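You operate a simulated robot arm through the tools that you are given. There is no shell and no other tool. Be economical: measure what you need, move in short steps, check, and stop when the job is done.

Carry out the task below with a simulated robot arm. There is one attempt and no reset: what you move stays moved.

Task
Slacken the four cover nuts about half a turn each, crosswise.
Fine: order 1, 3, 2, 4; use the black socket key and put it back in the stand.
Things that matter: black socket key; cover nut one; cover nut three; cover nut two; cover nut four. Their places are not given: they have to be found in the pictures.

The check looks at the end state, three seconds after you hand in, the way a careful person would. Anything else that was tipped, shoved, dropped, spilled or broken makes it a failure. A push-on lid holds only when it is set on centred and level and pressed home; a screw cap is set on level and turned clockwise until tight.

Robot
A 6-joint arm with a two-finger parallel gripper, fixed in place. Base frame: the origin is at the foot of the arm, x ahead of it, y to its left, z up; the work surface is at about z = 0.808. Readings come in m, rad, newtons and seconds.
With the tool pointing down near the work surface it reaches from about 0.26 to 0.68 m from the base axis. Its first joint turns from -1.152 to 1.152 rad. Payload 2.9 kg.
The tool frame sits at the grasp point between the pads (the TCP): z along the fingers, y along the line on which they close. The tips reach 0.03 m beyond it. Largest opening 0.11 m; finger width 0.02, thickness 0.01; the body of the gripper, 0.048 by 0.112 m, starts 0.055 m behind the TCP.
Orientation is that of the tool frame in the base frame, as a unit quaternion [w, x, y, z]. With the fingers straight down and closing along the base's y, the tool's x points along the base's -x, its y along +y and its z along -z.

Tools
- The arm moves only by the tool step_arm. Its argument "steps" is a list of rows, each a list of 7 numbers: the shift along the base's x, y, z in m, then the turn, a rotation vector about the base's x, y, z in rad, then the finger opening in m, from 0 to 0.11. In form: [[x, y, z, ax, ay, az, grip], ...]. A call has 1 to 20 rows; each row shifts and turns the commanded pose from where the row before left it. A row lasts 0.2 s, in which the tool goes at most 0.05 m and 0.15 rad; a call with a longer step from one row to the next is refused whole, and so is a gripper value outside its range. A pose out of reach is approached as far as the arm can. The call stops where the force on the tool passes 40 N (or 10 N more than at its start, if that is more) or the arm is blocked; 0.2 s more then pass. Each finger travels about 0.108 m/s and halts on what it meets, pressing with about 30 N; the grip force reading is that of the motor and also rises with nothing between the fingers. The clock runs only during rows and for 0.2 s after the last one: add rows that do not move to give the fingers time. It gives the time, the measured TCP pose, the force on the tool (base axes), the opening and the grip force at its end, in the units of the frame above (readings bear some noise).
- Cameras (640 x 400 px; columns grow to the right, rows downward): "scene" is fixed at [0.0908, 0.4277, 1.4053]; the picture's right is [-0.75, -0.66, 0.00], its down [-0.22, 0.25, -0.94] and it looks along [0.62, -0.71, -0.33] (base axes); focal length 343 px, centre (320, 200). "wrist" rides on the gripper at [0.072, 0.017, -0.103] in the tool frame; the picture's right is [-0.23, 0.97, 0.00], its down [-0.76, -0.18, -0.62] and it looks along [-0.61, -0.14, 0.78] (tool axes); focal length 222 px, centre (320, 200).
- capture(camera): a new picture of that camera. It takes no simulated time.
- probe_pixels(camera, pixels): for up to 12 pixels [column, row] of the newest picture of that camera ("zoom" is the newest enlarged one), the place [x, y, z] in the base frame of the surface seen there, good to about 0.002 m, but the place of the scene camera against the robot may be out by one fixed shift of up to 0.012 m in any direction. It takes no simulated time.
- enlarge(camera, box): a new picture of the part [left, top, right, bottom] of that camera's present view, enlarged. It takes no simulated time.
- hand_in(): hands the job in; it is judged then, once.

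Go step by step. Measure first, check grasps and placings, and put right what went wrong. The budget is 80 turns and 54 pictures, counting those below and the enlarged ones. Unless the task says otherwise, let go and move clear before handing in, and close with one line.

The tools are called as name(argument=value, ...) on one line, values as JSON. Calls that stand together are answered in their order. step_arm: Moves the arm, as the interface text tells. Its arguments: {"type":"object","properties":{"steps":{"type":"array","items":{"type":"array","items":{"type":"number"}}}},"required":["steps"]} The other tools are called the same way: capture (camera) takes a picture; probe_pixels (camera, pixels) gives the place of the surface under pixels of a picture; enlarge (camera, box) takes an enlarged picture of a part of a camera's view; hand_in () hands the job in.

At the start:

```text
time_s: 0.0
position: [0.3874, 0.0095, 1.2902]
tcp_rot: [0.0, 0.0, 1.0, 0.0]
contact_force: [0.9, 0.4, -0.9]
grip_width: 0.1102
grasp_force: 0.0
```

scene: 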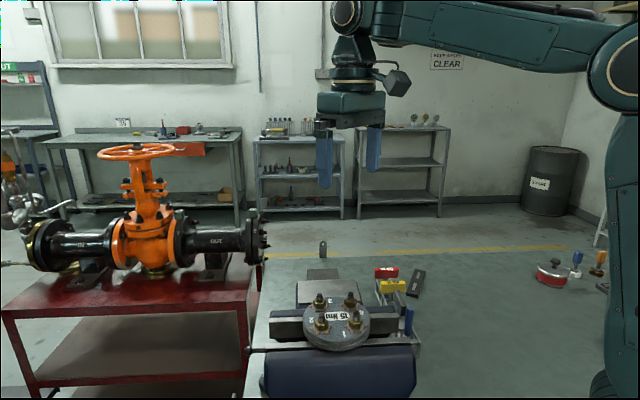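
wrist: 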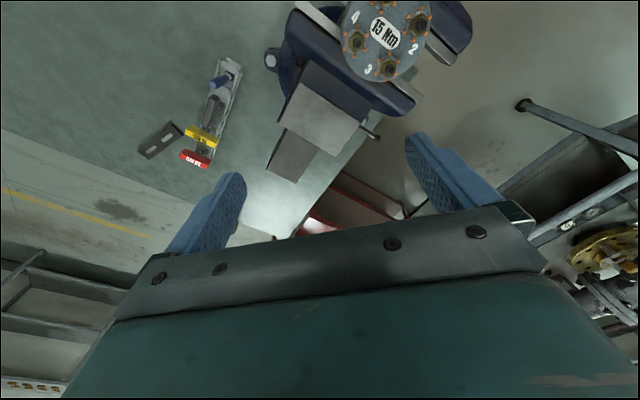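

The pictures show a flange cover with four nuts at about (336,315) in the scene view, and a stand with coloured items near (395,285). I'll enlarge both areas.

enlarge(camera="scene", box=[240, 230, 440, 355])

enlarge(camera="wrist", box=[130, 0, 450, 200])

```text
3.20 times, centred on (340, 292) of scene
```

zoom: 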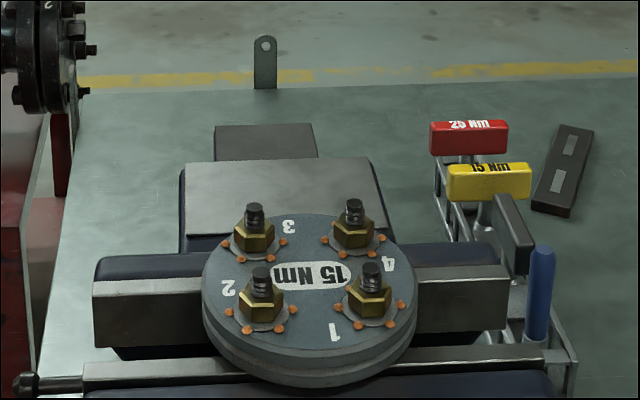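

```text
2.00 times, centred on (290, 100) of wrist
```

zoom: 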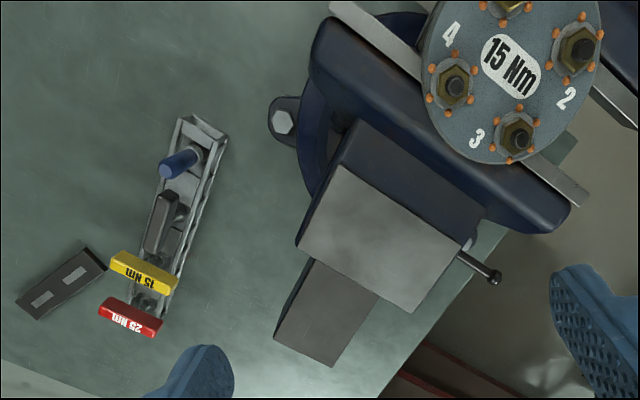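

The stand holds red and yellow torque keys, a black-handled one at about (165,220) and a blue one; the nuts are at zoom (455,85), (518,138) and (578,48). I'll probe those with the wrist view, which has no fixed shift.

probe_pixels(camera="zoom", pixels=[[455, 86], [520, 139], [583, 48], [512, 5], [169, 202], [157, 248], [182, 160], [145, 275], [130, 320], [190, 270], [205, 125], [60, 280]])

probe_pixels(camera="scene", pixels=[[319, 297], [351, 296], [322, 315], [356, 315], [394, 291], [404, 302], [409, 308], [390, 284], [386, 270], [335, 318], [398, 293], [404, 316]])

```text
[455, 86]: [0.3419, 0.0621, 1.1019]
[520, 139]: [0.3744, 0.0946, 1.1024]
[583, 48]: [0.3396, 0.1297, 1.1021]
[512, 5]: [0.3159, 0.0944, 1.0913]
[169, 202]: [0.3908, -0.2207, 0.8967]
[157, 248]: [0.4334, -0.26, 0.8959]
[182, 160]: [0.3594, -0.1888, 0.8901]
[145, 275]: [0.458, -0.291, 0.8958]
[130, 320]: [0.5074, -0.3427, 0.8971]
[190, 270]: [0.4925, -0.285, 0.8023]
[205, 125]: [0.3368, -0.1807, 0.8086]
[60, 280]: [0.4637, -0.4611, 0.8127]
```

```text
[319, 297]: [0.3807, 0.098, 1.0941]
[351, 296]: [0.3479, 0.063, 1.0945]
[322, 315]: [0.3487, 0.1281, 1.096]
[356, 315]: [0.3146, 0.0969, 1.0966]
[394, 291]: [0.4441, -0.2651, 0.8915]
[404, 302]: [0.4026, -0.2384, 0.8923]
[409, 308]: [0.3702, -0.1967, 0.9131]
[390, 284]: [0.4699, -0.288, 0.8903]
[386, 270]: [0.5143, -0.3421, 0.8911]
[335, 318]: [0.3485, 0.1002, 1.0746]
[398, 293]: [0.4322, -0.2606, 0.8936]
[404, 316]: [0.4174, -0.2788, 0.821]
```

Key and nuts are located roughly: the black key is about (0.41,-0.24,0.896) and the stud tops are at z≈1.102. I'll move closer to the stand for a better look.

step_arm(steps=[[-0.012, -0.034, -0.026, 0, 0, 0, 0.11], [-0.012, -0.034, -0.026, 0, 0, 0, 0.11], [-0.012, -0.034, -0.026, 0, 0, 0, 0.11], [-0.012, -0.034, -0.026, 0, 0, 0, 0.11], [-0.012, -0.034, -0.026, 0, 0, 0, 0.11], [0, -0.02, -0.02, 0, 0, 0, 0.11], [0, 0, 0, 0, 0, 0, 0.11]])

capture(camera="wrist")

```text
time_s: 1.6
position: [0.3255, -0.1761, 1.1387]
tcp_rot: [0.001, -0.001, 1.0, 0.0]
contact_force: [0.2, 0.0, 0.0]
grip_width: 0.1101
grasp_force: 0.0
```

```text
49 pictures are left
```

wrist: 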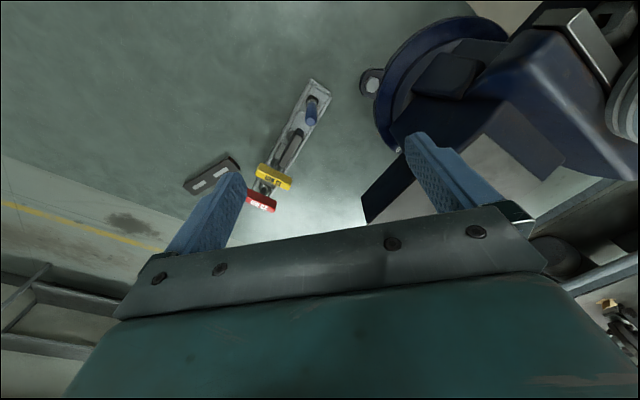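

The stand shows at about (285,140) in the wrist view. I'll enlarge it.

enlarge(camera="wrist", box=[220, 70, 380, 220])

enlarge(camera="scene", box=[365, 255, 435, 350])

```text
2.67 times, centred on (300, 145) of wrist
```

zoom: 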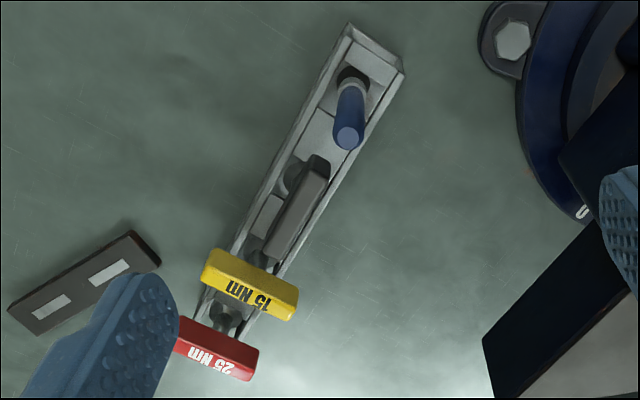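

```text
4.21 times, centred on (400, 302) of scene
```

zoom: 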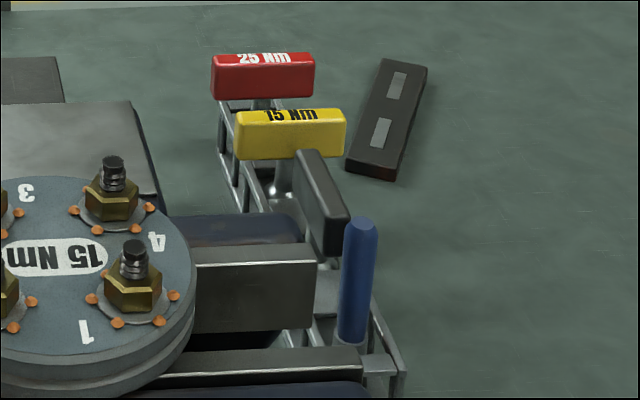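

The black key's handle runs along the stand, from zoom (318,165) to (278,253). I'll probe points along the handle and its neighbours.

probe_pixels(camera="wrist", pixels=[[299.3, 134], [284, 163], [292.5, 148], [296, 150], [290, 147], [302, 137], [295, 134], [288, 167], [281, 160], [309, 121], [274, 177], [310, 108]])

probe_pixels(camera="zoom", pixels=[[300, 158], [312, 152], [330, 215], [342, 210], [325, 240], [320, 185], [355, 222], [290, 120], [240, 130], [340, 120], [280, 190], [325, 330]])

```text
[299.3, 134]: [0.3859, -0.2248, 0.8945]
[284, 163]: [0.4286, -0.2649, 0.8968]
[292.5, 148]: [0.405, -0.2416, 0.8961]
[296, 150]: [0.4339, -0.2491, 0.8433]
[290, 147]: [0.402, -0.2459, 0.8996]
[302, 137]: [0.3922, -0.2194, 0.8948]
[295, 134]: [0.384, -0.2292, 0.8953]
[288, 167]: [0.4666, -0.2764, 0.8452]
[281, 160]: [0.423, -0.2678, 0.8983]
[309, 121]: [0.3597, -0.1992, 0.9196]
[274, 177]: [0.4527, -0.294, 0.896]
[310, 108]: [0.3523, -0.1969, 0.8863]
```

```text
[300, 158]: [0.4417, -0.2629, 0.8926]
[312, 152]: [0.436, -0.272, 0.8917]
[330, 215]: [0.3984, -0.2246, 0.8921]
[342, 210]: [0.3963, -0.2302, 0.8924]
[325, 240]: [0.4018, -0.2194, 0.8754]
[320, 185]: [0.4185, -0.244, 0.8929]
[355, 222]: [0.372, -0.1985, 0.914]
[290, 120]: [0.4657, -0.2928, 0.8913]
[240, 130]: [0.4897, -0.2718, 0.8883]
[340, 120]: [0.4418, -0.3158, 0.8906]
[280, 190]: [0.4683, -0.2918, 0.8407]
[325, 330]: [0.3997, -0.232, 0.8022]
```

The black handle is centred at about (0.408,-0.245), top at z≈0.896, and runs at about -43.5°. I'll turn the tool -0.76 rad and go above it.

step_arm(steps=[[0.014, -0.0115, -0.02, 0, 0, -0.127, 0.11], [0.014, -0.0115, -0.02, 0, 0, -0.127, 0.11], [0.014, -0.0115, -0.02, 0, 0, -0.127, 0.11], [0.014, -0.0115, -0.02, 0, 0, -0.127, 0.11], [0.014, -0.0115, -0.02, 0, 0, -0.127, 0.11], [0.0125, -0.0115, -0.02, 0, 0, -0.127, 0.11], [0, 0, -0.03, 0, 0, 0, 0.08], [0, 0, 0, 0, 0, 0, 0.06], [0, 0, 0, 0, 0, 0, 0.06]])

capture(camera="wrist")

```text
time_s: 3.6
position: [0.4096, -0.2494, 0.9888]
tcp_rot: [0.001, 0.372, 0.928, 0.0]
contact_force: [0.5, -0.4, 0.5]
grip_width: 0.0601
grasp_force: 0.0
```

```text
46 pictures are left
```

wrist: 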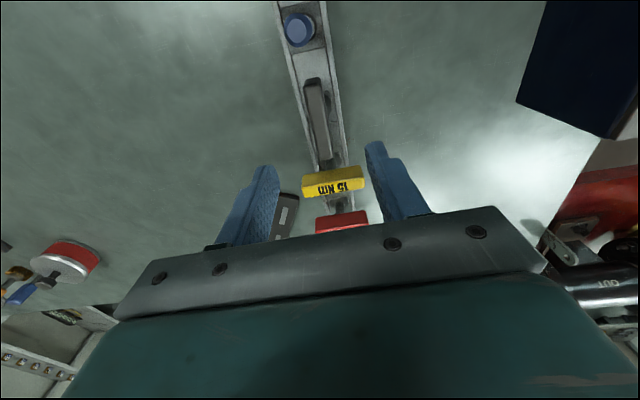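

The black handle now runs from (312,82) to (324,160). I'll zoom in and re-probe its outline from here.

enlarge(camera="wrist", box=[240, 50, 400, 150])

probe_pixels(camera="wrist", pixels=[[313, 82], [323, 156], [308, 95], [323, 95], [315, 135], [330, 135], [318, 110], [326, 120], [345, 185], [299, 17], [325, 168], [345, 150]])

```text
4.00 times, centred on (320, 100) of wrist
```

zoom: 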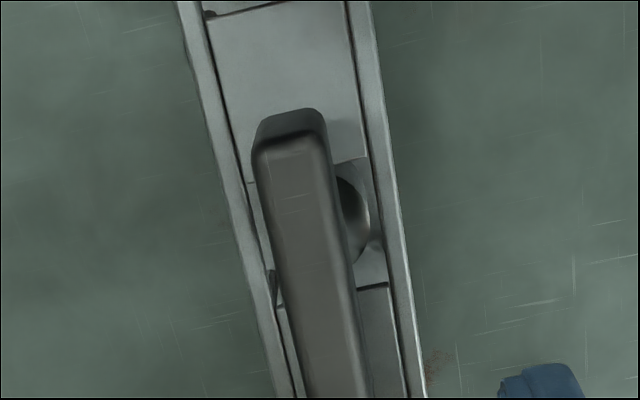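

```text
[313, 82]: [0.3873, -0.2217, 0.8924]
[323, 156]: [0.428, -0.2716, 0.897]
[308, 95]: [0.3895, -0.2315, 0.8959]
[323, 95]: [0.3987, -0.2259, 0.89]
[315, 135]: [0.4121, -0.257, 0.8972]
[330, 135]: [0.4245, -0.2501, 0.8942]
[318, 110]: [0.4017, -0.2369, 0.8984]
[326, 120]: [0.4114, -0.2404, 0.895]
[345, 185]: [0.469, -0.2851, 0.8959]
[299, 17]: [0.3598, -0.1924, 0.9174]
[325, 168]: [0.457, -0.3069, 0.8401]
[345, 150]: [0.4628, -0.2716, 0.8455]
```

The handle centre is (0.4085,-0.247) and the direction is about -45°. I'll go down to z=0.886, keeping the fingertips above the stand's rails at 0.845, and close.

step_arm(steps=[[-0.001, 0.002, -0.035, 0, 0, -0.025, 0.06], [0, 0, -0.035, 0, 0, 0, 0.06], [0, 0, -0.02, 0, 0, 0, 0.06], [0, 0, -0.013, 0, 0, 0, 0.06], [0, 0, 0, 0, 0, 0, 0.06], [0, 0, 0, 0, 0, 0, 0.04], [0, 0, 0, 0, 0, 0, 0.025], [0, 0, 0, 0, 0, 0, 0.0], [0, 0, 0, 0, 0, 0, 0.0], [0, 0, 0, 0, 0, 0, 0.0]])

capture(camera="wrist")

```text
time_s: 5.8
position: [0.4088, -0.2461, 0.8863]
tcp_rot: [0.001, 0.384, 0.923, 0.0]
contact_force: [-0.2, -0.1, 0.3]
grip_width: 0.0155
grasp_force: 30.0
```

```text
44 pictures are left
```

wrist: 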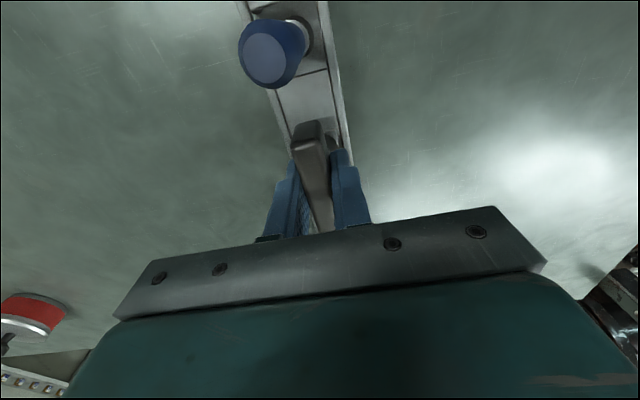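

The grip is good at 0.0155 m and 30 N. I'll lift the key straight up and look at it.

step_arm(steps=[[0, 0, 0.01, 0, 0, 0, 0], [0, 0, 0.03, 0, 0, 0, 0], [0, 0, 0.04, 0, 0, 0, 0], [0, 0, 0.045, 0, 0, 0, 0], [0, 0, 0.045, 0, 0, 0, 0], [0, 0, 0.045, 0, 0, 0, 0], [0, 0, 0.045, 0, 0, 0, 0], [0, 0, 0, 0, 0, 0, 0]])

enlarge(camera="scene", box=[300, 160, 460, 260])

capture(camera="wrist")

```text
time_s: 7.6
position: [0.4118, -0.2503, 1.1487]
tcp_rot: [0.0, 0.383, 0.924, 0.0]
contact_force: [1.5, -0.1, -1.1]
grip_width: 0.0156
grasp_force: 29.4
```

```text
4.00 times, centred on (380, 210) of scene
```

zoom: 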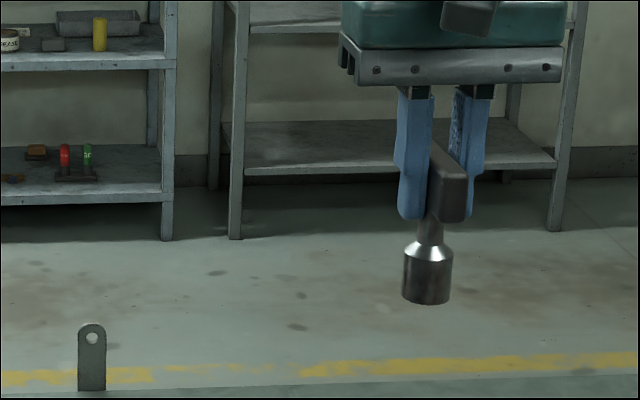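

```text
42 pictures are left
```

wrist: 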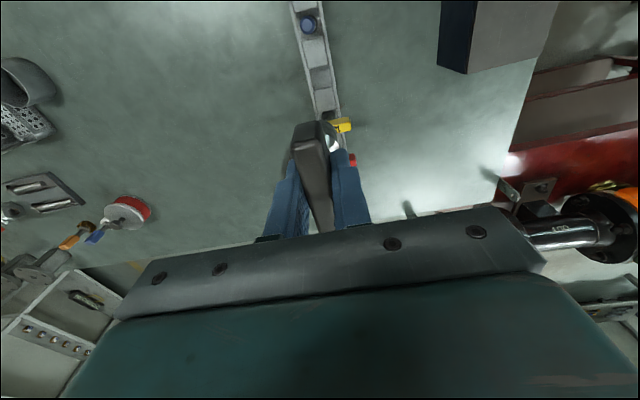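

The key is held upright with the socket pointing down. I'll probe the socket in the zoom to find its axis and length relative to the fingers, and take a zero step to see the reading noise.

enlarge(camera="scene", box=[360, 180, 424, 240])

step_arm(steps=[[0, 0, 0, 0, 0, 0, 0]])

```text
6.67 times, centred on (392, 210) of scene
```

zoom: 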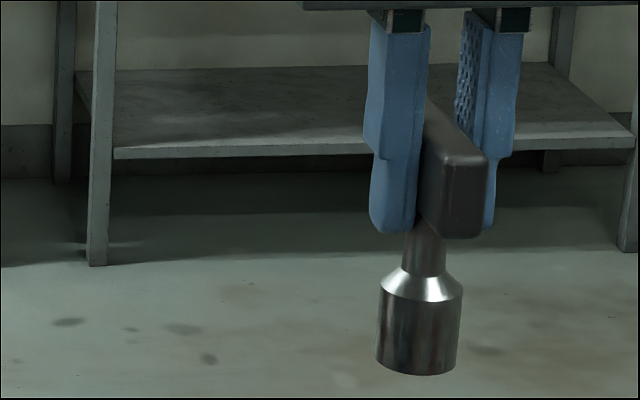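

```text
time_s: 8.0
position: [0.4126, -0.2511, 1.1477]
tcp_rot: [0.0, 0.384, 0.923, -0.001]
contact_force: [1.0, 0.7, -1.2]
grip_width: 0.0155
grasp_force: 29.7
```

Zero-step reading differs by about 1 mm. I'll probe the socket, handle and finger points.

probe_pixels(camera="zoom", pixels=[[384, 330], [418, 335], [454, 330], [418, 370], [418, 355], [410, 250], [425, 255], [442, 255], [390, 225], [488, 220], [460, 232], [455, 150]])

step_arm(steps=[[0, 0, 0, 0, 0, 0, 0], [0, 0, 0, 0, 0, 0, 0]])

```text
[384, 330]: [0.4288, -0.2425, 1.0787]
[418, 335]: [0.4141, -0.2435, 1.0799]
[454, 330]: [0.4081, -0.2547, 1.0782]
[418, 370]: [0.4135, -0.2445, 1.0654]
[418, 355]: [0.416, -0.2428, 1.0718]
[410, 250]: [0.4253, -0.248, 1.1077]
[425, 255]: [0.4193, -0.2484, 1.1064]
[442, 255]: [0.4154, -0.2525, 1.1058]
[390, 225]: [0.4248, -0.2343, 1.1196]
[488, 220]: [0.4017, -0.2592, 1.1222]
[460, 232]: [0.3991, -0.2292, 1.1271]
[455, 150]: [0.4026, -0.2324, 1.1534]
```

```text
time_s: 8.6
position: [0.4134, -0.2511, 1.147]
tcp_rot: [0.001, 0.384, 0.923, 0.0]
contact_force: [0.8, -0.1, -2.0]
grip_width: 0.0155
grasp_force: 30.2
```

The socket axis lines up with the TCP within about 2 mm, and the socket bottom is about 0.078 below the TCP, which matches the key resting on the bench in the stand. Next I'll raise it and go to a viewing pose near the cover.

step_arm(steps=[[0, 0, 0.04, 0, 0, 0, 0], [0, 0, 0.04, 0, 0, 0, 0], [0, 0.02, 0.033, 0, 0, 0, 0], [-0.005, 0.04, 0, 0, 0, 0, 0], [-0.005, 0.04, 0, 0, 0, 0, 0], [-0.005, 0.04, 0, 0, 0, 0, 0], [-0.005, 0.04, 0, 0, 0, 0, 0], [-0.005, 0.04, 0, 0, 0, 0, 0], [-0.005, 0.04, 0, 0, 0, 0, 0], [-0.005, 0.025, 0, 0, 0, 0, 0], [0, 0, 0, 0, 0, 0, 0], [0, 0, 0, 0, 0, 0, 0]])

capture(camera="wrist")

```text
time_s: 11.2
position: [0.3703, 0.0392, 1.2632]
tcp_rot: [0.001, 0.383, 0.924, 0.0]
contact_force: [0.1, -0.4, -1.3]
grip_width: 0.0153
grasp_force: 30.4
```

```text
40 pictures are left
```

wrist: 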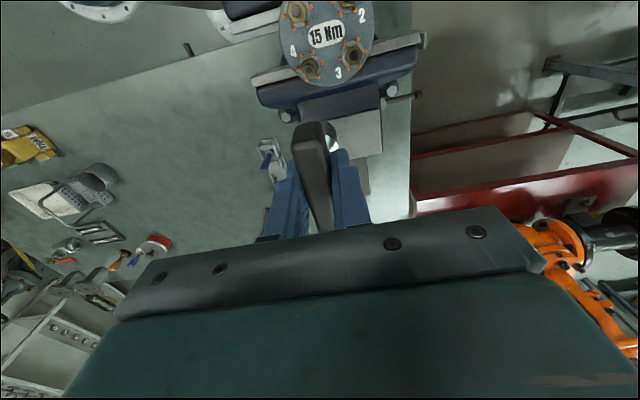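

Nuts 4, 3, 2 and 1 are visible at rows 10–70. I'll enlarge that part.

enlarge(camera="wrist", box=[250, 0, 400, 94])

step_arm(steps=[[0, 0, 0, 0, 0, 0, 0]])

```text
4.26 times, centred on (325, 47) of wrist
```

zoom: 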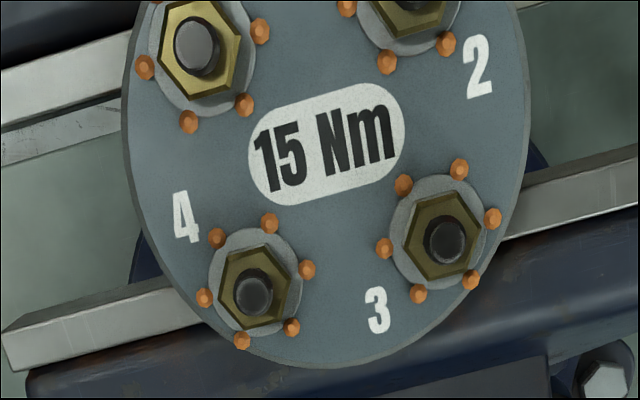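

```text
time_s: 11.6
position: [0.3705, 0.0378, 1.2615]
tcp_rot: [0.0, 0.384, 0.924, 0.0]
contact_force: [-0.1, 0.3, -0.9]
grip_width: 0.0155
grasp_force: 29.8
```

Each nut stands on a washer ringed by small orange dots. I'll shift the tool (-0.03,+0.03) so that all four nuts are in view.

step_arm(steps=[[-0.015, 0.015, 0, 0, 0, 0, 0], [-0.015, 0.015, 0, 0, 0, 0, 0], [0, 0, 0, 0, 0, 0, 0], [0, 0, 0, 0, 0, 0, 0]])

enlarge(camera="wrist", box=[260, 10, 400, 98])

```text
time_s: 12.6
position: [0.3428, 0.0671, 1.2593]
tcp_rot: [0.0, 0.384, 0.923, 0.0]
contact_force: [-0.7, -0.1, -1.4]
grip_width: 0.0156
grasp_force: 30.3
```

```text
4.55 times, centred on (330, 54) of wrist
```

zoom: 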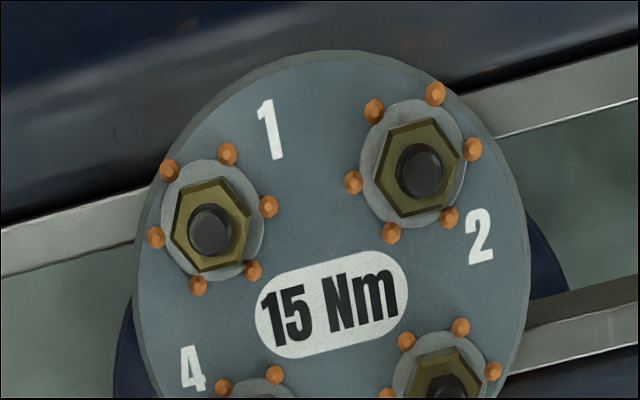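

Nuts 1 at (210,232) and 2 at (420,172) are clear here. I'll probe their stud tops and hex corners, then take another zoom for 3 and 4.

probe_pixels(camera="zoom", pixels=[[208, 234], [424, 172], [184, 192], [228, 182], [249, 212], [206, 267], [174, 232], [388, 135], [432, 123], [456, 160], [406, 213], [378, 178]])

enlarge(camera="wrist", box=[270, 60, 390, 135])

```text
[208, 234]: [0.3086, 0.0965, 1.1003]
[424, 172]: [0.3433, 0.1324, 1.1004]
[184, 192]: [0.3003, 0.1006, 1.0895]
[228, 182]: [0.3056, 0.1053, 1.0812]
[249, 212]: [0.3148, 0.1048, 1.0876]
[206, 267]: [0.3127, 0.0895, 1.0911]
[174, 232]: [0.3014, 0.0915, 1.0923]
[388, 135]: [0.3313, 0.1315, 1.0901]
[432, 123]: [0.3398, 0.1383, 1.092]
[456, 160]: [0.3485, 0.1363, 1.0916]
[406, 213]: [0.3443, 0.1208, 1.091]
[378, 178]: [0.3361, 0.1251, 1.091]
```

```text
5.33 times, centred on (330, 98) of wrist
```

zoom: 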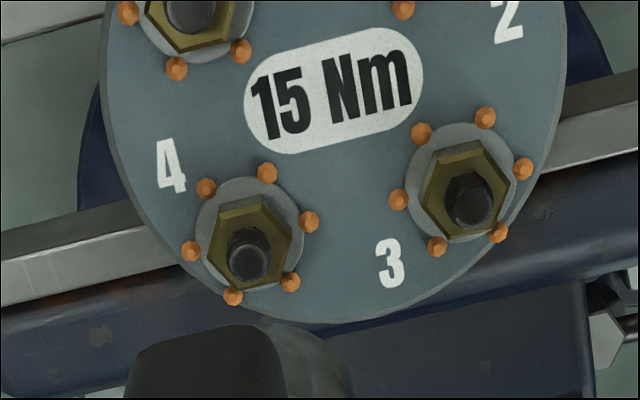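

Now I'll probe nuts 3 at (472,203) and 4 at (248,256).

probe_pixels(camera="zoom", pixels=[[474, 206], [248, 260], [440, 157], [478, 149], [506, 182], [424, 198], [456, 236], [222, 212], [264, 203], [288, 235], [209, 256], [240, 288]])

step_arm(steps=[[0, 0, 0, 0, 0, 0, 0]])

```text
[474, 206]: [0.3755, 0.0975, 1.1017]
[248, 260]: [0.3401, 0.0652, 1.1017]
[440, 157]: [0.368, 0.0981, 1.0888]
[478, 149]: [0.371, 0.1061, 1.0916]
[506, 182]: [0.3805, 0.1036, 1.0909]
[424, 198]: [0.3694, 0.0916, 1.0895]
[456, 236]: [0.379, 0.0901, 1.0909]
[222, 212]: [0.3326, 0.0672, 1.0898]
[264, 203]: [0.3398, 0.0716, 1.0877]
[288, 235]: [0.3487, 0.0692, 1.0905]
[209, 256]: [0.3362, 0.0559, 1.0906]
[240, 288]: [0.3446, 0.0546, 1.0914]
```

```text
time_s: 13.0
position: [0.3434, 0.0681, 1.2595]
tcp_rot: [0.0, 0.384, 0.924, -0.001]
contact_force: [-0.4, -0.1, -1.0]
grip_width: 0.0157
grasp_force: 30.4
```

The hex centres come out as N1 (0.3085,0.0975), N2 (0.342,0.1305), N3 (0.375,0.098) and N4 (0.342,0.063). The hex corners lie at about 45°, which suits the key's present heading. I'll bring the socket just over nut 1 and check the alignment.

step_arm(steps=[[-0.018, 0.015, 0, 0, 0, 0, 0], [-0.0175, 0.015, 0, 0, 0, 0, 0], [0, 0, -0.03, 0, 0, 0, 0], [0, 0, -0.03, 0, 0, 0, 0], [0, 0, -0.012, 0, 0, 0, 0], [0, 0, 0, 0, 0, 0, 0], [0, 0, 0, 0, 0, 0, 0]])

enlarge(camera="scene", box=[300, 260, 396, 320])

```text
time_s: 14.6
position: [0.3103, 0.0973, 1.1865]
tcp_rot: [0.0, 0.383, 0.924, 0.0]
contact_force: [0.2, -0.2, -0.1]
grip_width: 0.0157
grasp_force: 29.4
```

```text
6.67 times, centred on (348, 290) of scene
```

zoom: 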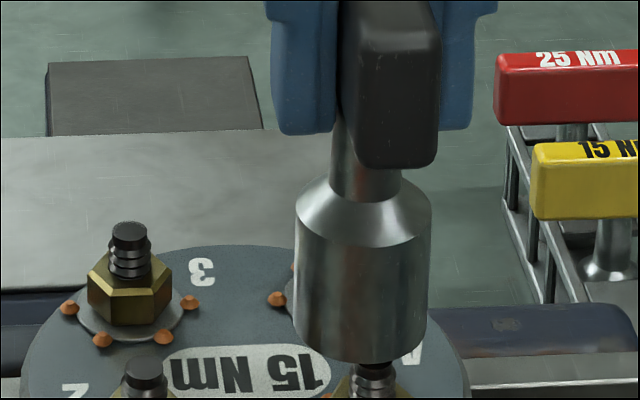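

The socket at zoom column about 362 seems slightly left of the stud at about 375. I'll enlarge the lower part and probe both.

enlarge(camera="scene", box=[316, 285, 396, 335])

probe_pixels(camera="zoom", pixels=[[300, 100], [340, 100], [360, 100], [380, 100], [400, 100], [430, 100], [180, 60], [320, 165]])

```text
8.00 times, centred on (356, 310) of scene
```

zoom: 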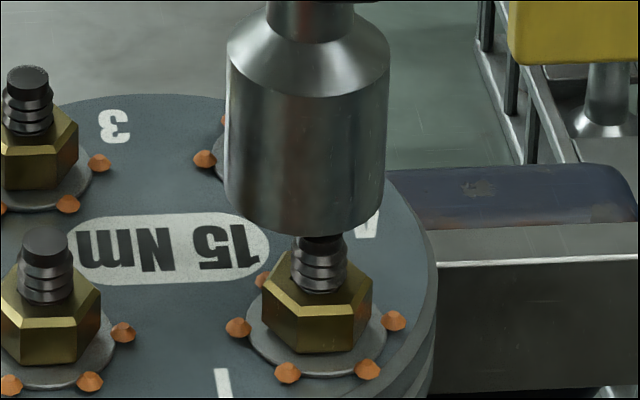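

```text
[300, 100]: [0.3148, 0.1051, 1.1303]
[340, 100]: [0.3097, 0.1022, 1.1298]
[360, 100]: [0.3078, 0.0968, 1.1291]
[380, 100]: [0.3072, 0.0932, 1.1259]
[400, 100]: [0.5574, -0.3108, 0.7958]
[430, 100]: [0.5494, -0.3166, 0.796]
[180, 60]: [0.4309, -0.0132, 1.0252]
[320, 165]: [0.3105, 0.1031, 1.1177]
```

In the image the socket axis (column ~305) is left of nut 1's axis (318), about 2.4 mm, and likely also slightly too far from the camera. I'll probe socket, stud and nut fronts for a differential measure.

probe_pixels(camera="zoom", pixels=[[306, 120], [306, 160], [306, 200], [306, 220], [318, 250], [318, 265], [318, 280], [318, 325], [318, 335], [318, 358], [232, 150], [380, 150]])

capture(camera="wrist")

```text
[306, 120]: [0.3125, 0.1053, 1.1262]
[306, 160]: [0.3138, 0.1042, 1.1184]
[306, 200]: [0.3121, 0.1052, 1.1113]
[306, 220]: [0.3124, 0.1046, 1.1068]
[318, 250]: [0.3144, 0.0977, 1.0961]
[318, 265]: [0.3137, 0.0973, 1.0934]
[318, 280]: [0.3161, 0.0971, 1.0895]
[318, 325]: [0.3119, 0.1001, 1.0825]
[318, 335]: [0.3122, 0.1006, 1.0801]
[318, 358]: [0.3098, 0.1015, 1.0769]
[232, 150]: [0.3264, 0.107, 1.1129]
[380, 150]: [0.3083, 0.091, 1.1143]
```

```text
34 pictures are left
```

wrist: 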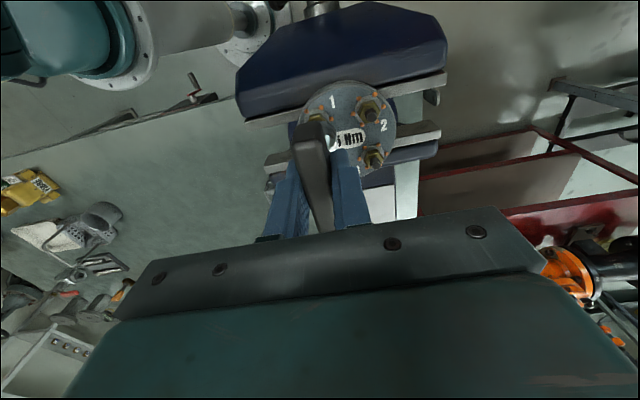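

Differential measurement says the socket should shift by about (-0.0035, +0.0003). I'll apply that and lower gently to feel for the nut.

step_arm(steps=[[-0.0035, 0.0003, 0, 0, 0, 0, 0], [0, 0, 0, 0, 0, 0, 0], [0, 0, -0.006, 0, 0, 0, 0], [0, 0, -0.005, 0, 0, 0, 0], [0, 0, -0.003, 0, 0, 0, 0], [0, 0, 0, 0, 0, 0, 0]])

enlarge(camera="scene", box=[316, 285, 396, 335])

```text
time_s: 16.0
position: [0.3053, 0.0972, 1.174]
tcp_rot: [0.0, 0.384, 0.924, 0.0]
contact_force: [0.2, 0.1, -1.0]
grip_width: 0.0155
grasp_force: 30.0
```

```text
8.00 times, centred on (356, 310) of scene
```

zoom: 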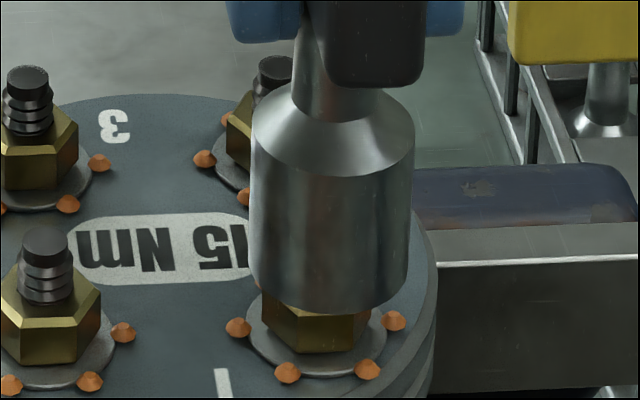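

The socket moved about 4.3 mm laterally and now is about 13 px (2 mm) to the right of the nut. I'll correct by (+0.002,+0.0007) and look again.

step_arm(steps=[[0.002, 0.0007, 0, 0, 0, 0, 0], [0, 0, 0, 0, 0, 0, 0], [0, 0, 0, 0, 0, 0, 0]])

enlarge(camera="scene", box=[316, 285, 396, 335])

```text
time_s: 16.8
position: [0.3071, 0.0987, 1.1733]
tcp_rot: [0.0, 0.384, 0.923, 0.0]
contact_force: [0.0, -0.2, -1.5]
grip_width: 0.0155
grasp_force: 30.2
```

```text
8.00 times, centred on (356, 310) of scene
```

zoom: 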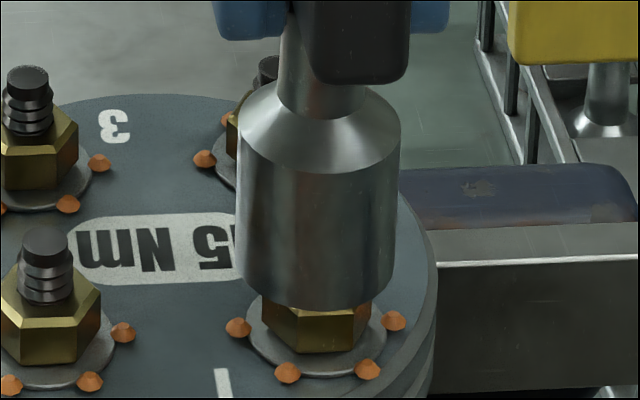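

Laterally the socket (237–395, centre 316) is now centred on the nut (317). I'll lower in small steps and feel.

step_arm(steps=[[0, 0, -0.002, 0, 0, 0, 0], [0, 0, -0.002, 0, 0, 0, 0], [0, 0, -0.002, 0, 0, 0, 0], [0, 0, -0.002, 0, 0, 0, 0], [0, 0, -0.002, 0, 0, 0, 0], [0, 0, 0, 0, 0, 0, 0]])

enlarge(camera="scene", box=[316, 285, 396, 335])

```text
time_s: 18.2
position: [0.3063, 0.0986, 1.1637]
tcp_rot: [0.001, 0.384, 0.923, 0.0]
contact_force: [3.4, -1.2, 21.5]
grip_width: 0.0156
grasp_force: 29.7
```

```text
8.00 times, centred on (356, 310) of scene
```

zoom: 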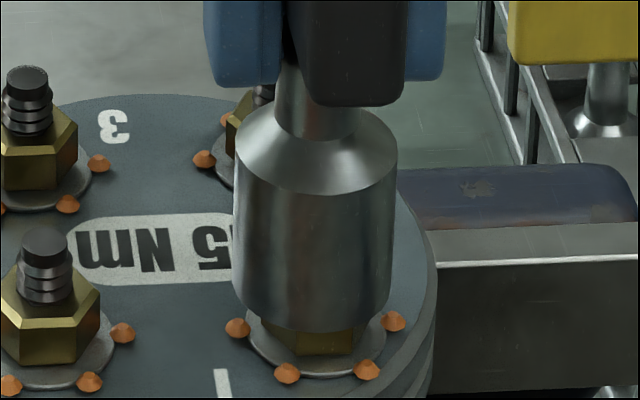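

Force reached 21 N and the key slid up about 5 mm in the grip, so the socket is sitting on the nut's top, either off-centre in depth or misaligned in angle. I'll probe the socket and nut fronts to tell which.

probe_pixels(camera="zoom", pixels=[[316, 220], [316, 250], [316, 280], [316, 300], [316, 320], [316, 345], [310, 345], [325, 345], [313, 260], [313, 240], [310, 300], [318, 290]])

step_arm(steps=[[0, 0, 0.008, 0, 0, 0, 0], [0, 0, 0, 0, 0, 0, 0]])

```text
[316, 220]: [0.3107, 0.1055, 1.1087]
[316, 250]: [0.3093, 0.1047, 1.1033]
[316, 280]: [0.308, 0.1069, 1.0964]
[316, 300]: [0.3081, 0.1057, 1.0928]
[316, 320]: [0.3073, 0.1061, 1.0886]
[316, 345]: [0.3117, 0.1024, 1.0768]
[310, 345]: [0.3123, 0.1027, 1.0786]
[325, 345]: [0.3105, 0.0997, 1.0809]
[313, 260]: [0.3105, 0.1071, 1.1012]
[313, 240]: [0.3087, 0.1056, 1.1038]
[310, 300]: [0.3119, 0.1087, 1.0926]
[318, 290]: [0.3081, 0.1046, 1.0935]
```

```text
time_s: 18.8
position: [0.306, 0.0978, 1.1714]
tcp_rot: [-0.001, 0.383, 0.924, -0.001]
contact_force: [0.1, -0.6, -1.0]
grip_width: 0.0155
grasp_force: 30.0
```

The centring error is within about 1 mm, so the block is angular. I'll press lightly and turn in small steps, watching for a drop.

step_arm(steps=[[0, 0, -0.007, 0, 0, 0, 0], [0, 0, -0.003, 0, 0, 0, 0], [0, 0, 0, 0, 0, 0.04, 0], [0, 0, 0, 0, 0, 0.04, 0], [0, 0, 0, 0, 0, 0.04, 0], [0, 0, 0, 0, 0, 0.04, 0], [0, 0, 0, 0, 0, 0, 0]])

```text
time_s: 20.4
position: [0.3063, 0.0986, 1.163]
tcp_rot: [0.0, 0.308, 0.951, 0.0]
contact_force: [-1.2, -8.2, 6.1]
grip_width: 0.0155
grasp_force: 29.9
```

There is now a lateral force of 8 N and a low vertical one, so it may have partly engaged. I'll look.

enlarge(camera="scene", box=[316, 285, 396, 335])

```text
8.00 times, centred on (356, 310) of scene
```

zoom: 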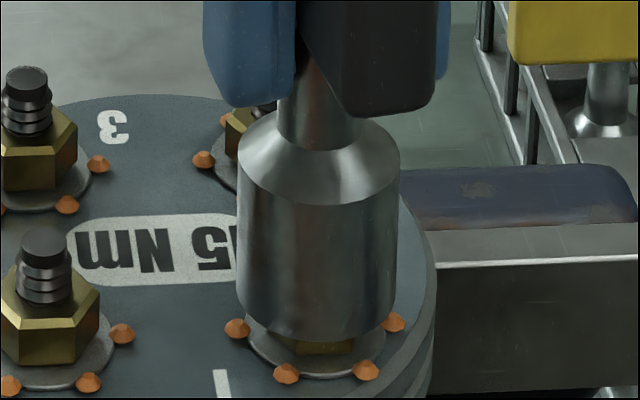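

The socket dropped about 2 mm over the nut (its front edge went from row 331 to 341). I'll press down further.

step_arm(steps=[[0, 0, -0.002, 0, 0, 0, 0], [0, 0, -0.002, 0, 0, 0, 0], [0, 0, -0.002, 0, 0, 0, 0], [0, 0, -0.002, 0, 0, 0, 0], [0, 0, 0, 0, 0, 0, 0]])

enlarge(camera="scene", box=[316, 285, 396, 335])

```text
time_s: 21.6
position: [0.3075, 0.099, 1.1548]
tcp_rot: [0.001, 0.309, 0.951, 0.0]
contact_force: [-6.3, -5.4, 28.1]
grip_width: 0.0157
grasp_force: 30.6
```

```text
8.00 times, centred on (356, 310) of scene
```

zoom: 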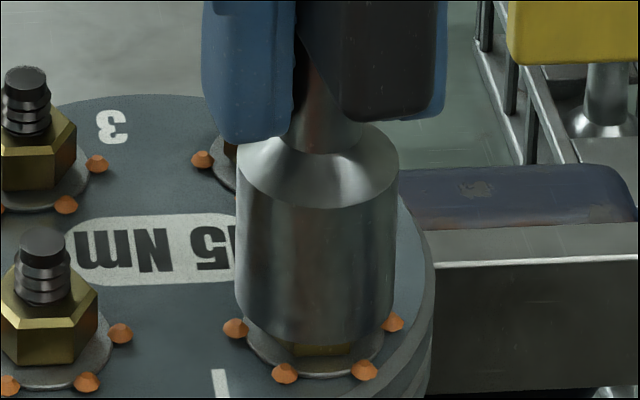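

It only dropped another ~1 mm and the key slid in the grip again. I'll relieve the pressure and keep turning with light pressure.

step_arm(steps=[[0, 0, 0.002, 0, 0, 0, 0], [0, 0, 0, 0, 0, 0.035, 0], [0, 0, 0, 0, 0, 0.035, 0], [0, 0, 0, 0, 0, 0.035, 0], [0, 0, 0, 0, 0, 0, 0]])

enlarge(camera="scene", box=[316, 285, 396, 335])

```text
time_s: 22.8
position: [0.3059, 0.0984, 1.1558]
tcp_rot: [0.001, 0.258, 0.966, -0.001]
contact_force: [-0.7, -2.5, 3.9]
grip_width: 0.0152
grasp_force: 29.9
```

```text
8.00 times, centred on (356, 310) of scene
```

zoom: 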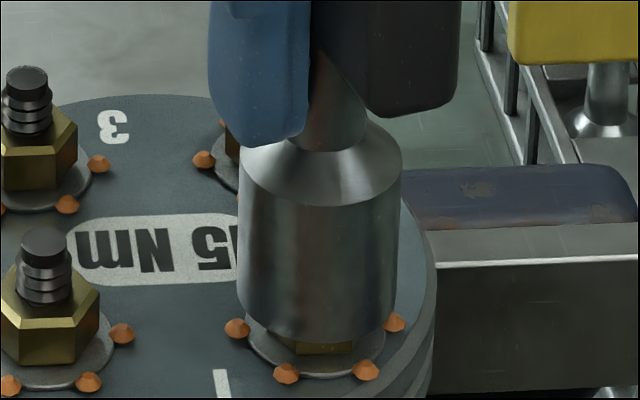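

Vertical force is low now. I'll zoom in tighter on the nut just below the socket.

enlarge(camera="scene", box=[340, 315, 372, 335])

probe_pixels(camera="zoom", pixels=[[300, 100], [300, 170], [300, 200], [320, 255], [320, 240], [150, 210]])

```text
16.00 times, centred on (356, 325) of scene
```

zoom: 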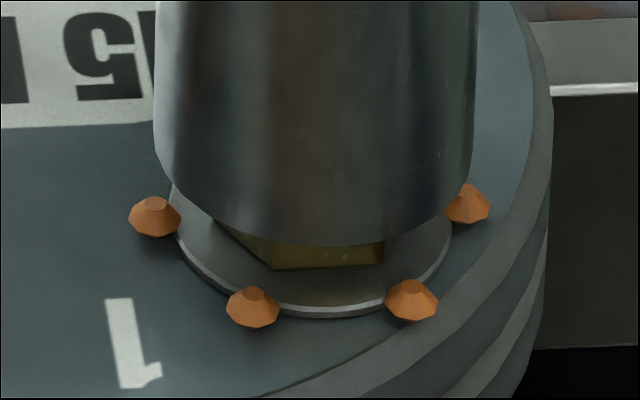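

```text
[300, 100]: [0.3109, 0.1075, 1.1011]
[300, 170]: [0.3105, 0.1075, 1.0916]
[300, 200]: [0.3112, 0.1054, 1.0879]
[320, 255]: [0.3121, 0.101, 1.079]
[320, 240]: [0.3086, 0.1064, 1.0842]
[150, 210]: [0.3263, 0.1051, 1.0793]
```

The nut hasn't turned, and the socket is only resting on its top edge; the nut's corners are at 45° mod 60. I'll lift off and tilt the key toward the scene camera to see the socket's hex orientation directly.

step_arm(steps=[[0, 0, 0.03, 0, 0, 0, 0], [0, 0, 0.04, 0, 0, 0, 0], [0.02, 0, 0.04, 0, 0, 0, 0], [0.03, -0.02, 0.03, 0, 0, 0, 0], [0.03, -0.02, 0, 0.1162, 0.077, 0, 0], [0, 0, 0, 0.1162, 0.077, 0, 0], [0, 0, 0, 0.1162, 0.077, 0, 0], [0, 0, 0, 0.1162, 0.077, 0, 0], [0, 0, 0, 0.1162, 0.077, 0, 0], [0, 0, 0, 0.1162, 0.077, 0, 0], [0, 0, 0, 0.1162, 0.077, 0, 0], [0, 0, 0, 0, 0, 0, 0]])

capture(camera="scene")

```text
time_s: 25.4
position: [0.3748, 0.0602, 1.2682]
tcp_rot: [-0.15, 0.253, 0.946, 0.134]
contact_force: [0.8, 0.4, -1.6]
grip_width: 0.0156
grasp_force: 30.0
out of reach, approached as far as the arm can: row 7, 8, 9, 10, 11
```

```text
26 pictures are left
```

scene: 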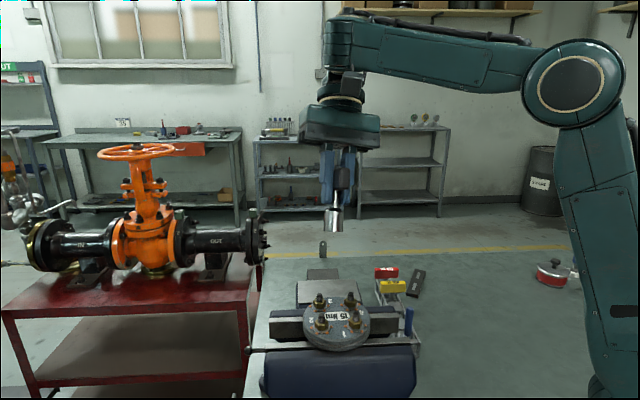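

Tilt stopped at about 23°, so the mouth is seen edge-on. I'll raise the key to about camera height, which lets me look into the socket.

step_arm(steps=[[0.01, -0.02, 0.045, 0, 0, 0, 0], [0.01, -0.02, 0.045, 0, 0, 0, 0], [0.01, -0.02, 0.045, 0, 0, 0, 0], [0.01, 0, 0.045, 0, 0, 0, 0], [0, 0, 0.045, 0, 0, 0, 0], [0, 0, 0, 0, 0, 0, 0], [0, 0, 0, 0, 0, 0, 0]])

capture(camera="scene")

```text
refused: row 1 steps farther than a row can; nothing moved
```

```text
25 pictures are left
```

scene: 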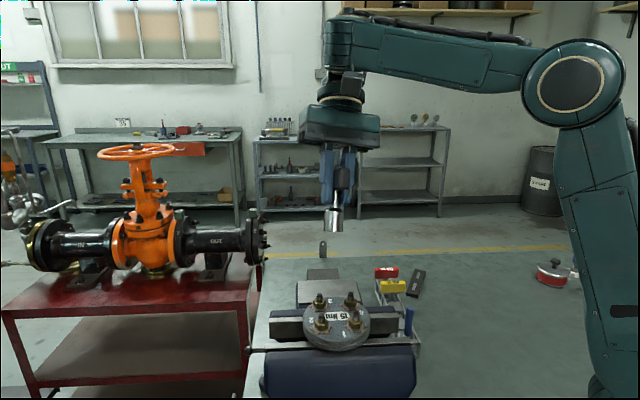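

The rows were slightly too long (0.0502 m). I'll send shorter ones.

step_arm(steps=[[0.01, -0.015, 0.04, 0, 0, 0, 0], [0.01, -0.015, 0.04, 0, 0, 0, 0], [0.01, -0.015, 0.04, 0, 0, 0, 0], [0.01, 0, 0.04, 0, 0, 0, 0], [0, 0, 0.04, 0, 0, 0, 0], [0, 0, 0.02, 0, 0, 0, 0], [0, 0, 0, 0, 0, 0, 0], [0, 0, 0, 0, 0, 0, 0]])

```text
time_s: 27.2
position: [0.3544, 0.0291, 1.2756]
tcp_rot: [-0.147, 0.253, 0.947, 0.131]
contact_force: [-0.4, 0.8, -1.4]
grip_width: 0.0155
grasp_force: 29.8
out of reach, approached as far as the arm can: row 1, 2, 3, 4, 5, 6
```

The arm can't raise or tilt more here. I'll abandon this look and undo the tilt step by step.

step_arm(steps=[[0, 0, 0, -0.1162, -0.077, 0, 0], [0, 0, 0, -0.1162, -0.077, 0, 0], [0, 0, 0, 0, 0, 0, 0]])

```text
time_s: 28.0
position: [0.3544, 0.0295, 1.2759]
tcp_rot: [-0.046, 0.257, 0.964, 0.042]
contact_force: [0.1, -0.5, -1.5]
grip_width: 0.0158
grasp_force: 29.8
```

The tilt is mostly undone; the residual is (0.105,0.067). I'll level it, turn a further 15° so that a corner along the handle would match the nut, and return to just above nut 1.

step_arm(steps=[[0, 0, 0, -0.105, -0.067, 0, 0], [-0.016, 0.023, 0, 0, 0, 0.087, 0], [-0.016, 0.023, 0, 0, 0, 0.087, 0], [-0.015, 0.023, 0, 0, 0, 0.087, 0], [0, 0, -0.04, 0, 0, 0, 0], [0, 0, -0.04, 0, 0, 0, 0], [0, 0, -0.025, 0, 0, 0, 0], [0, 0, 0, 0, 0, 0, 0], [0, 0, 0, 0, 0, 0, 0]])

enlarge(camera="scene", box=[316, 285, 396, 335])

```text
time_s: 30.0
position: [0.3072, 0.0983, 1.1689]
tcp_rot: [-0.001, 0.13, 0.992, 0.0]
contact_force: [-0.1, 1.0, -1.3]
grip_width: 0.0161
grasp_force: 30.0
```

```text
8.00 times, centred on (356, 310) of scene
```

zoom: 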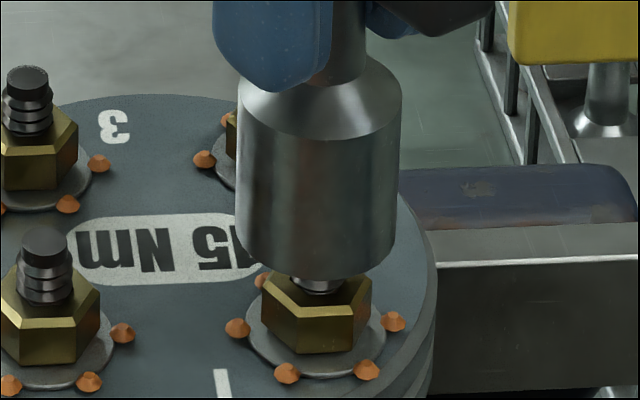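

The socket centre (318) matches stud and nut (317), and the depth estimate matches as well. I'll lower in small steps.

step_arm(steps=[[0, 0, -0.004, 0, 0, 0, 0], [0, 0, -0.003, 0, 0, 0, 0], [0, 0, -0.002, 0, 0, 0, 0], [0, 0, -0.002, 0, 0, 0, 0], [0, 0, -0.001, 0, 0, 0, 0], [0, 0, 0, 0, 0, 0, 0]])

```text
time_s: 31.4
position: [0.3071, 0.0972, 1.1586]
tcp_rot: [-0.001, 0.131, 0.991, 0.0]
contact_force: [-0.3, -0.1, -1.9]
grip_width: 0.0156
grasp_force: 30.3
```

No contact yet (force -1.9 N). I'll continue down.

step_arm(steps=[[0, 0, -0.002, 0, 0, 0, 0], [0, 0, -0.0015, 0, 0, 0, 0], [0, 0, -0.0015, 0, 0, 0, 0], [0, 0, 0, 0, 0, 0, 0]])

enlarge(camera="scene", box=[316, 285, 396, 335])

```text
time_s: 32.4
position: [0.3069, 0.0969, 1.1526]
tcp_rot: [-0.002, 0.131, 0.991, -0.001]
contact_force: [-10.8, 3.4, 1.3]
grip_width: 0.0158
grasp_force: 30.1
```

```text
8.00 times, centred on (356, 310) of scene
```

zoom: 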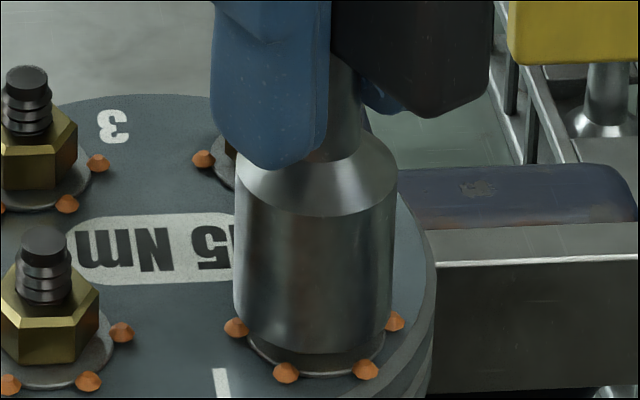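

The socket has gone down over the nut with no slip (front edge 279→353). There's a side force of -10.8 N in x, so I'll shift slightly in -x and go down 4 mm more.

step_arm(steps=[[-0.001, 0.0003, 0, 0, 0, 0, 0], [0, 0, -0.0015, 0, 0, 0, 0], [0, 0, -0.0015, 0, 0, 0, 0], [0, 0, -0.001, 0, 0, 0, 0], [0, 0, 0, 0, 0, 0, 0]])

enlarge(camera="scene", box=[316, 285, 396, 335])

```text
time_s: 33.6
position: [0.3066, 0.0982, 1.1488]
tcp_rot: [0.0, 0.129, 0.992, 0.001]
contact_force: [-5.7, 7.1, 1.9]
grip_width: 0.0156
grasp_force: 29.9
```

```text
8.00 times, centred on (356, 310) of scene
```

zoom: 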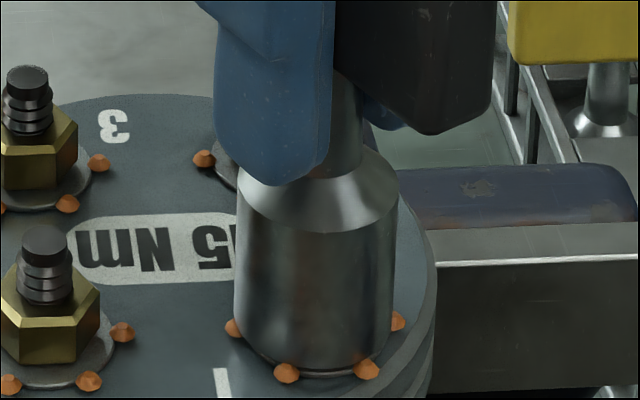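

The socket is well seated (front edge row 371) at yaw -15°. I'll turn counter-clockwise: first 1.4 rad, then check.

step_arm(steps=[[0, 0, 0, 0, 0, 0.1, 0], [0, 0, 0, 0, 0, 0.13, 0], [0, 0, 0, 0, 0, 0.13, 0], [0, 0, 0, 0, 0, 0.13, 0], [0, 0, 0, 0, 0, 0.13, 0], [0, 0, 0, 0, 0, 0.13, 0], [0, 0, 0, 0, 0, 0.13, 0], [0, 0, 0, 0, 0, 0.13, 0], [0, 0, 0, 0, 0, 0.13, 0], [0, 0, 0, 0, 0, 0.13, 0], [0, 0, 0, 0, 0, 0.13, 0], [0, 0, 0, 0, 0, 0, 0]])

enlarge(camera="scene", box=[300, 260, 396, 320])

```text
time_s: 36.2
position: [0.307, 0.0968, 1.1487]
tcp_rot: [0.0, -0.539, 0.842, 0.0]
contact_force: [-2.7, -12.3, -0.4]
grip_width: 0.0159
grasp_force: 29.9
```

```text
6.67 times, centred on (348, 290) of scene
```

zoom: 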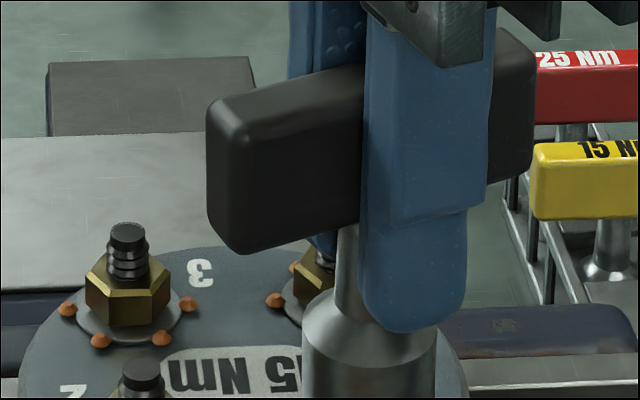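

Turned 80° with no stall; side force is -12 N in y, so I'll ease 0.8 mm in -y. Then the remaining 100°.

step_arm(steps=[[0, -0.0008, 0, 0, 0, 0.134, 0], [0, 0, 0, 0, 0, 0.134, 0], [0, 0, 0, 0, 0, 0.134, 0], [0, 0, 0, 0, 0, 0.134, 0], [0, 0, 0, 0, 0, 0.134, 0], [0, 0, 0, 0, 0, 0.134, 0], [0, 0, 0, 0, 0, 0.134, 0], [0, 0, 0, 0, 0, 0.134, 0], [0, 0, 0, 0, 0, 0.134, 0], [0, 0, 0, 0, 0, 0.134, 0], [0, 0, 0, 0, 0, 0.134, 0], [0, 0, 0, 0, 0, 0.134, 0], [0, 0, 0, 0, 0, 0.134, 0], [0, 0, 0, 0, 0, 0, 0]])

```text
time_s: 39.2
position: [0.3062, 0.0967, 1.1495]
tcp_rot: [0.0, 0.992, -0.128, 0.001]
contact_force: [10.3, 3.4, 2.0]
grip_width: 0.0156
grasp_force: 30.0
```

Nut 1 turned 180° (yaw now 165°). I'll lift off, unwind the wrist -180° in the air and move over nut 3.

step_arm(steps=[[0.0008, 0, 0.01, 0, 0, 0, 0], [0, 0, 0.02, 0, 0, 0, 0], [0, 0, 0.01, 0, 0, -0.14, 0], [0.0133, 0.0002, 0, 0, 0, -0.15, 0], [0.0133, 0.0002, 0, 0, 0, -0.15, 0], [0.0133, 0.0002, 0, 0, 0, -0.15, 0], [0.0133, 0.0002, 0, 0, 0, -0.15, 0], [0.0135, 0.0002, 0, 0, 0, -0.15, 0], [0, 0, 0, 0, 0, -0.15, 0], [0, 0, 0, 0, 0, -0.15, 0], [0, 0, 0, 0, 0, -0.15, 0], [0, 0, 0, 0, 0, -0.15, 0], [0, 0, 0, 0, 0, -0.15, 0], [0, 0, 0, 0, 0, -0.15, 0], [0, 0, 0, 0, 0, -0.15, 0], [0, 0, 0, 0, 0, -0.15, 0], [0, 0, 0, 0, 0, -0.15, 0], [0, 0, 0, 0, 0, -0.15, 0], [0, 0, 0, 0, 0, -0.15, 0], [0, 0, 0, 0, 0, -0.15, 0]])

```text
time_s: 43.4
position: [0.3733, 0.0964, 1.1887]
tcp_rot: [0.0, -0.094, 0.996, 0.0]
contact_force: [0.1, 0.0, -1.9]
grip_width: 0.0158
grasp_force: 29.6
```

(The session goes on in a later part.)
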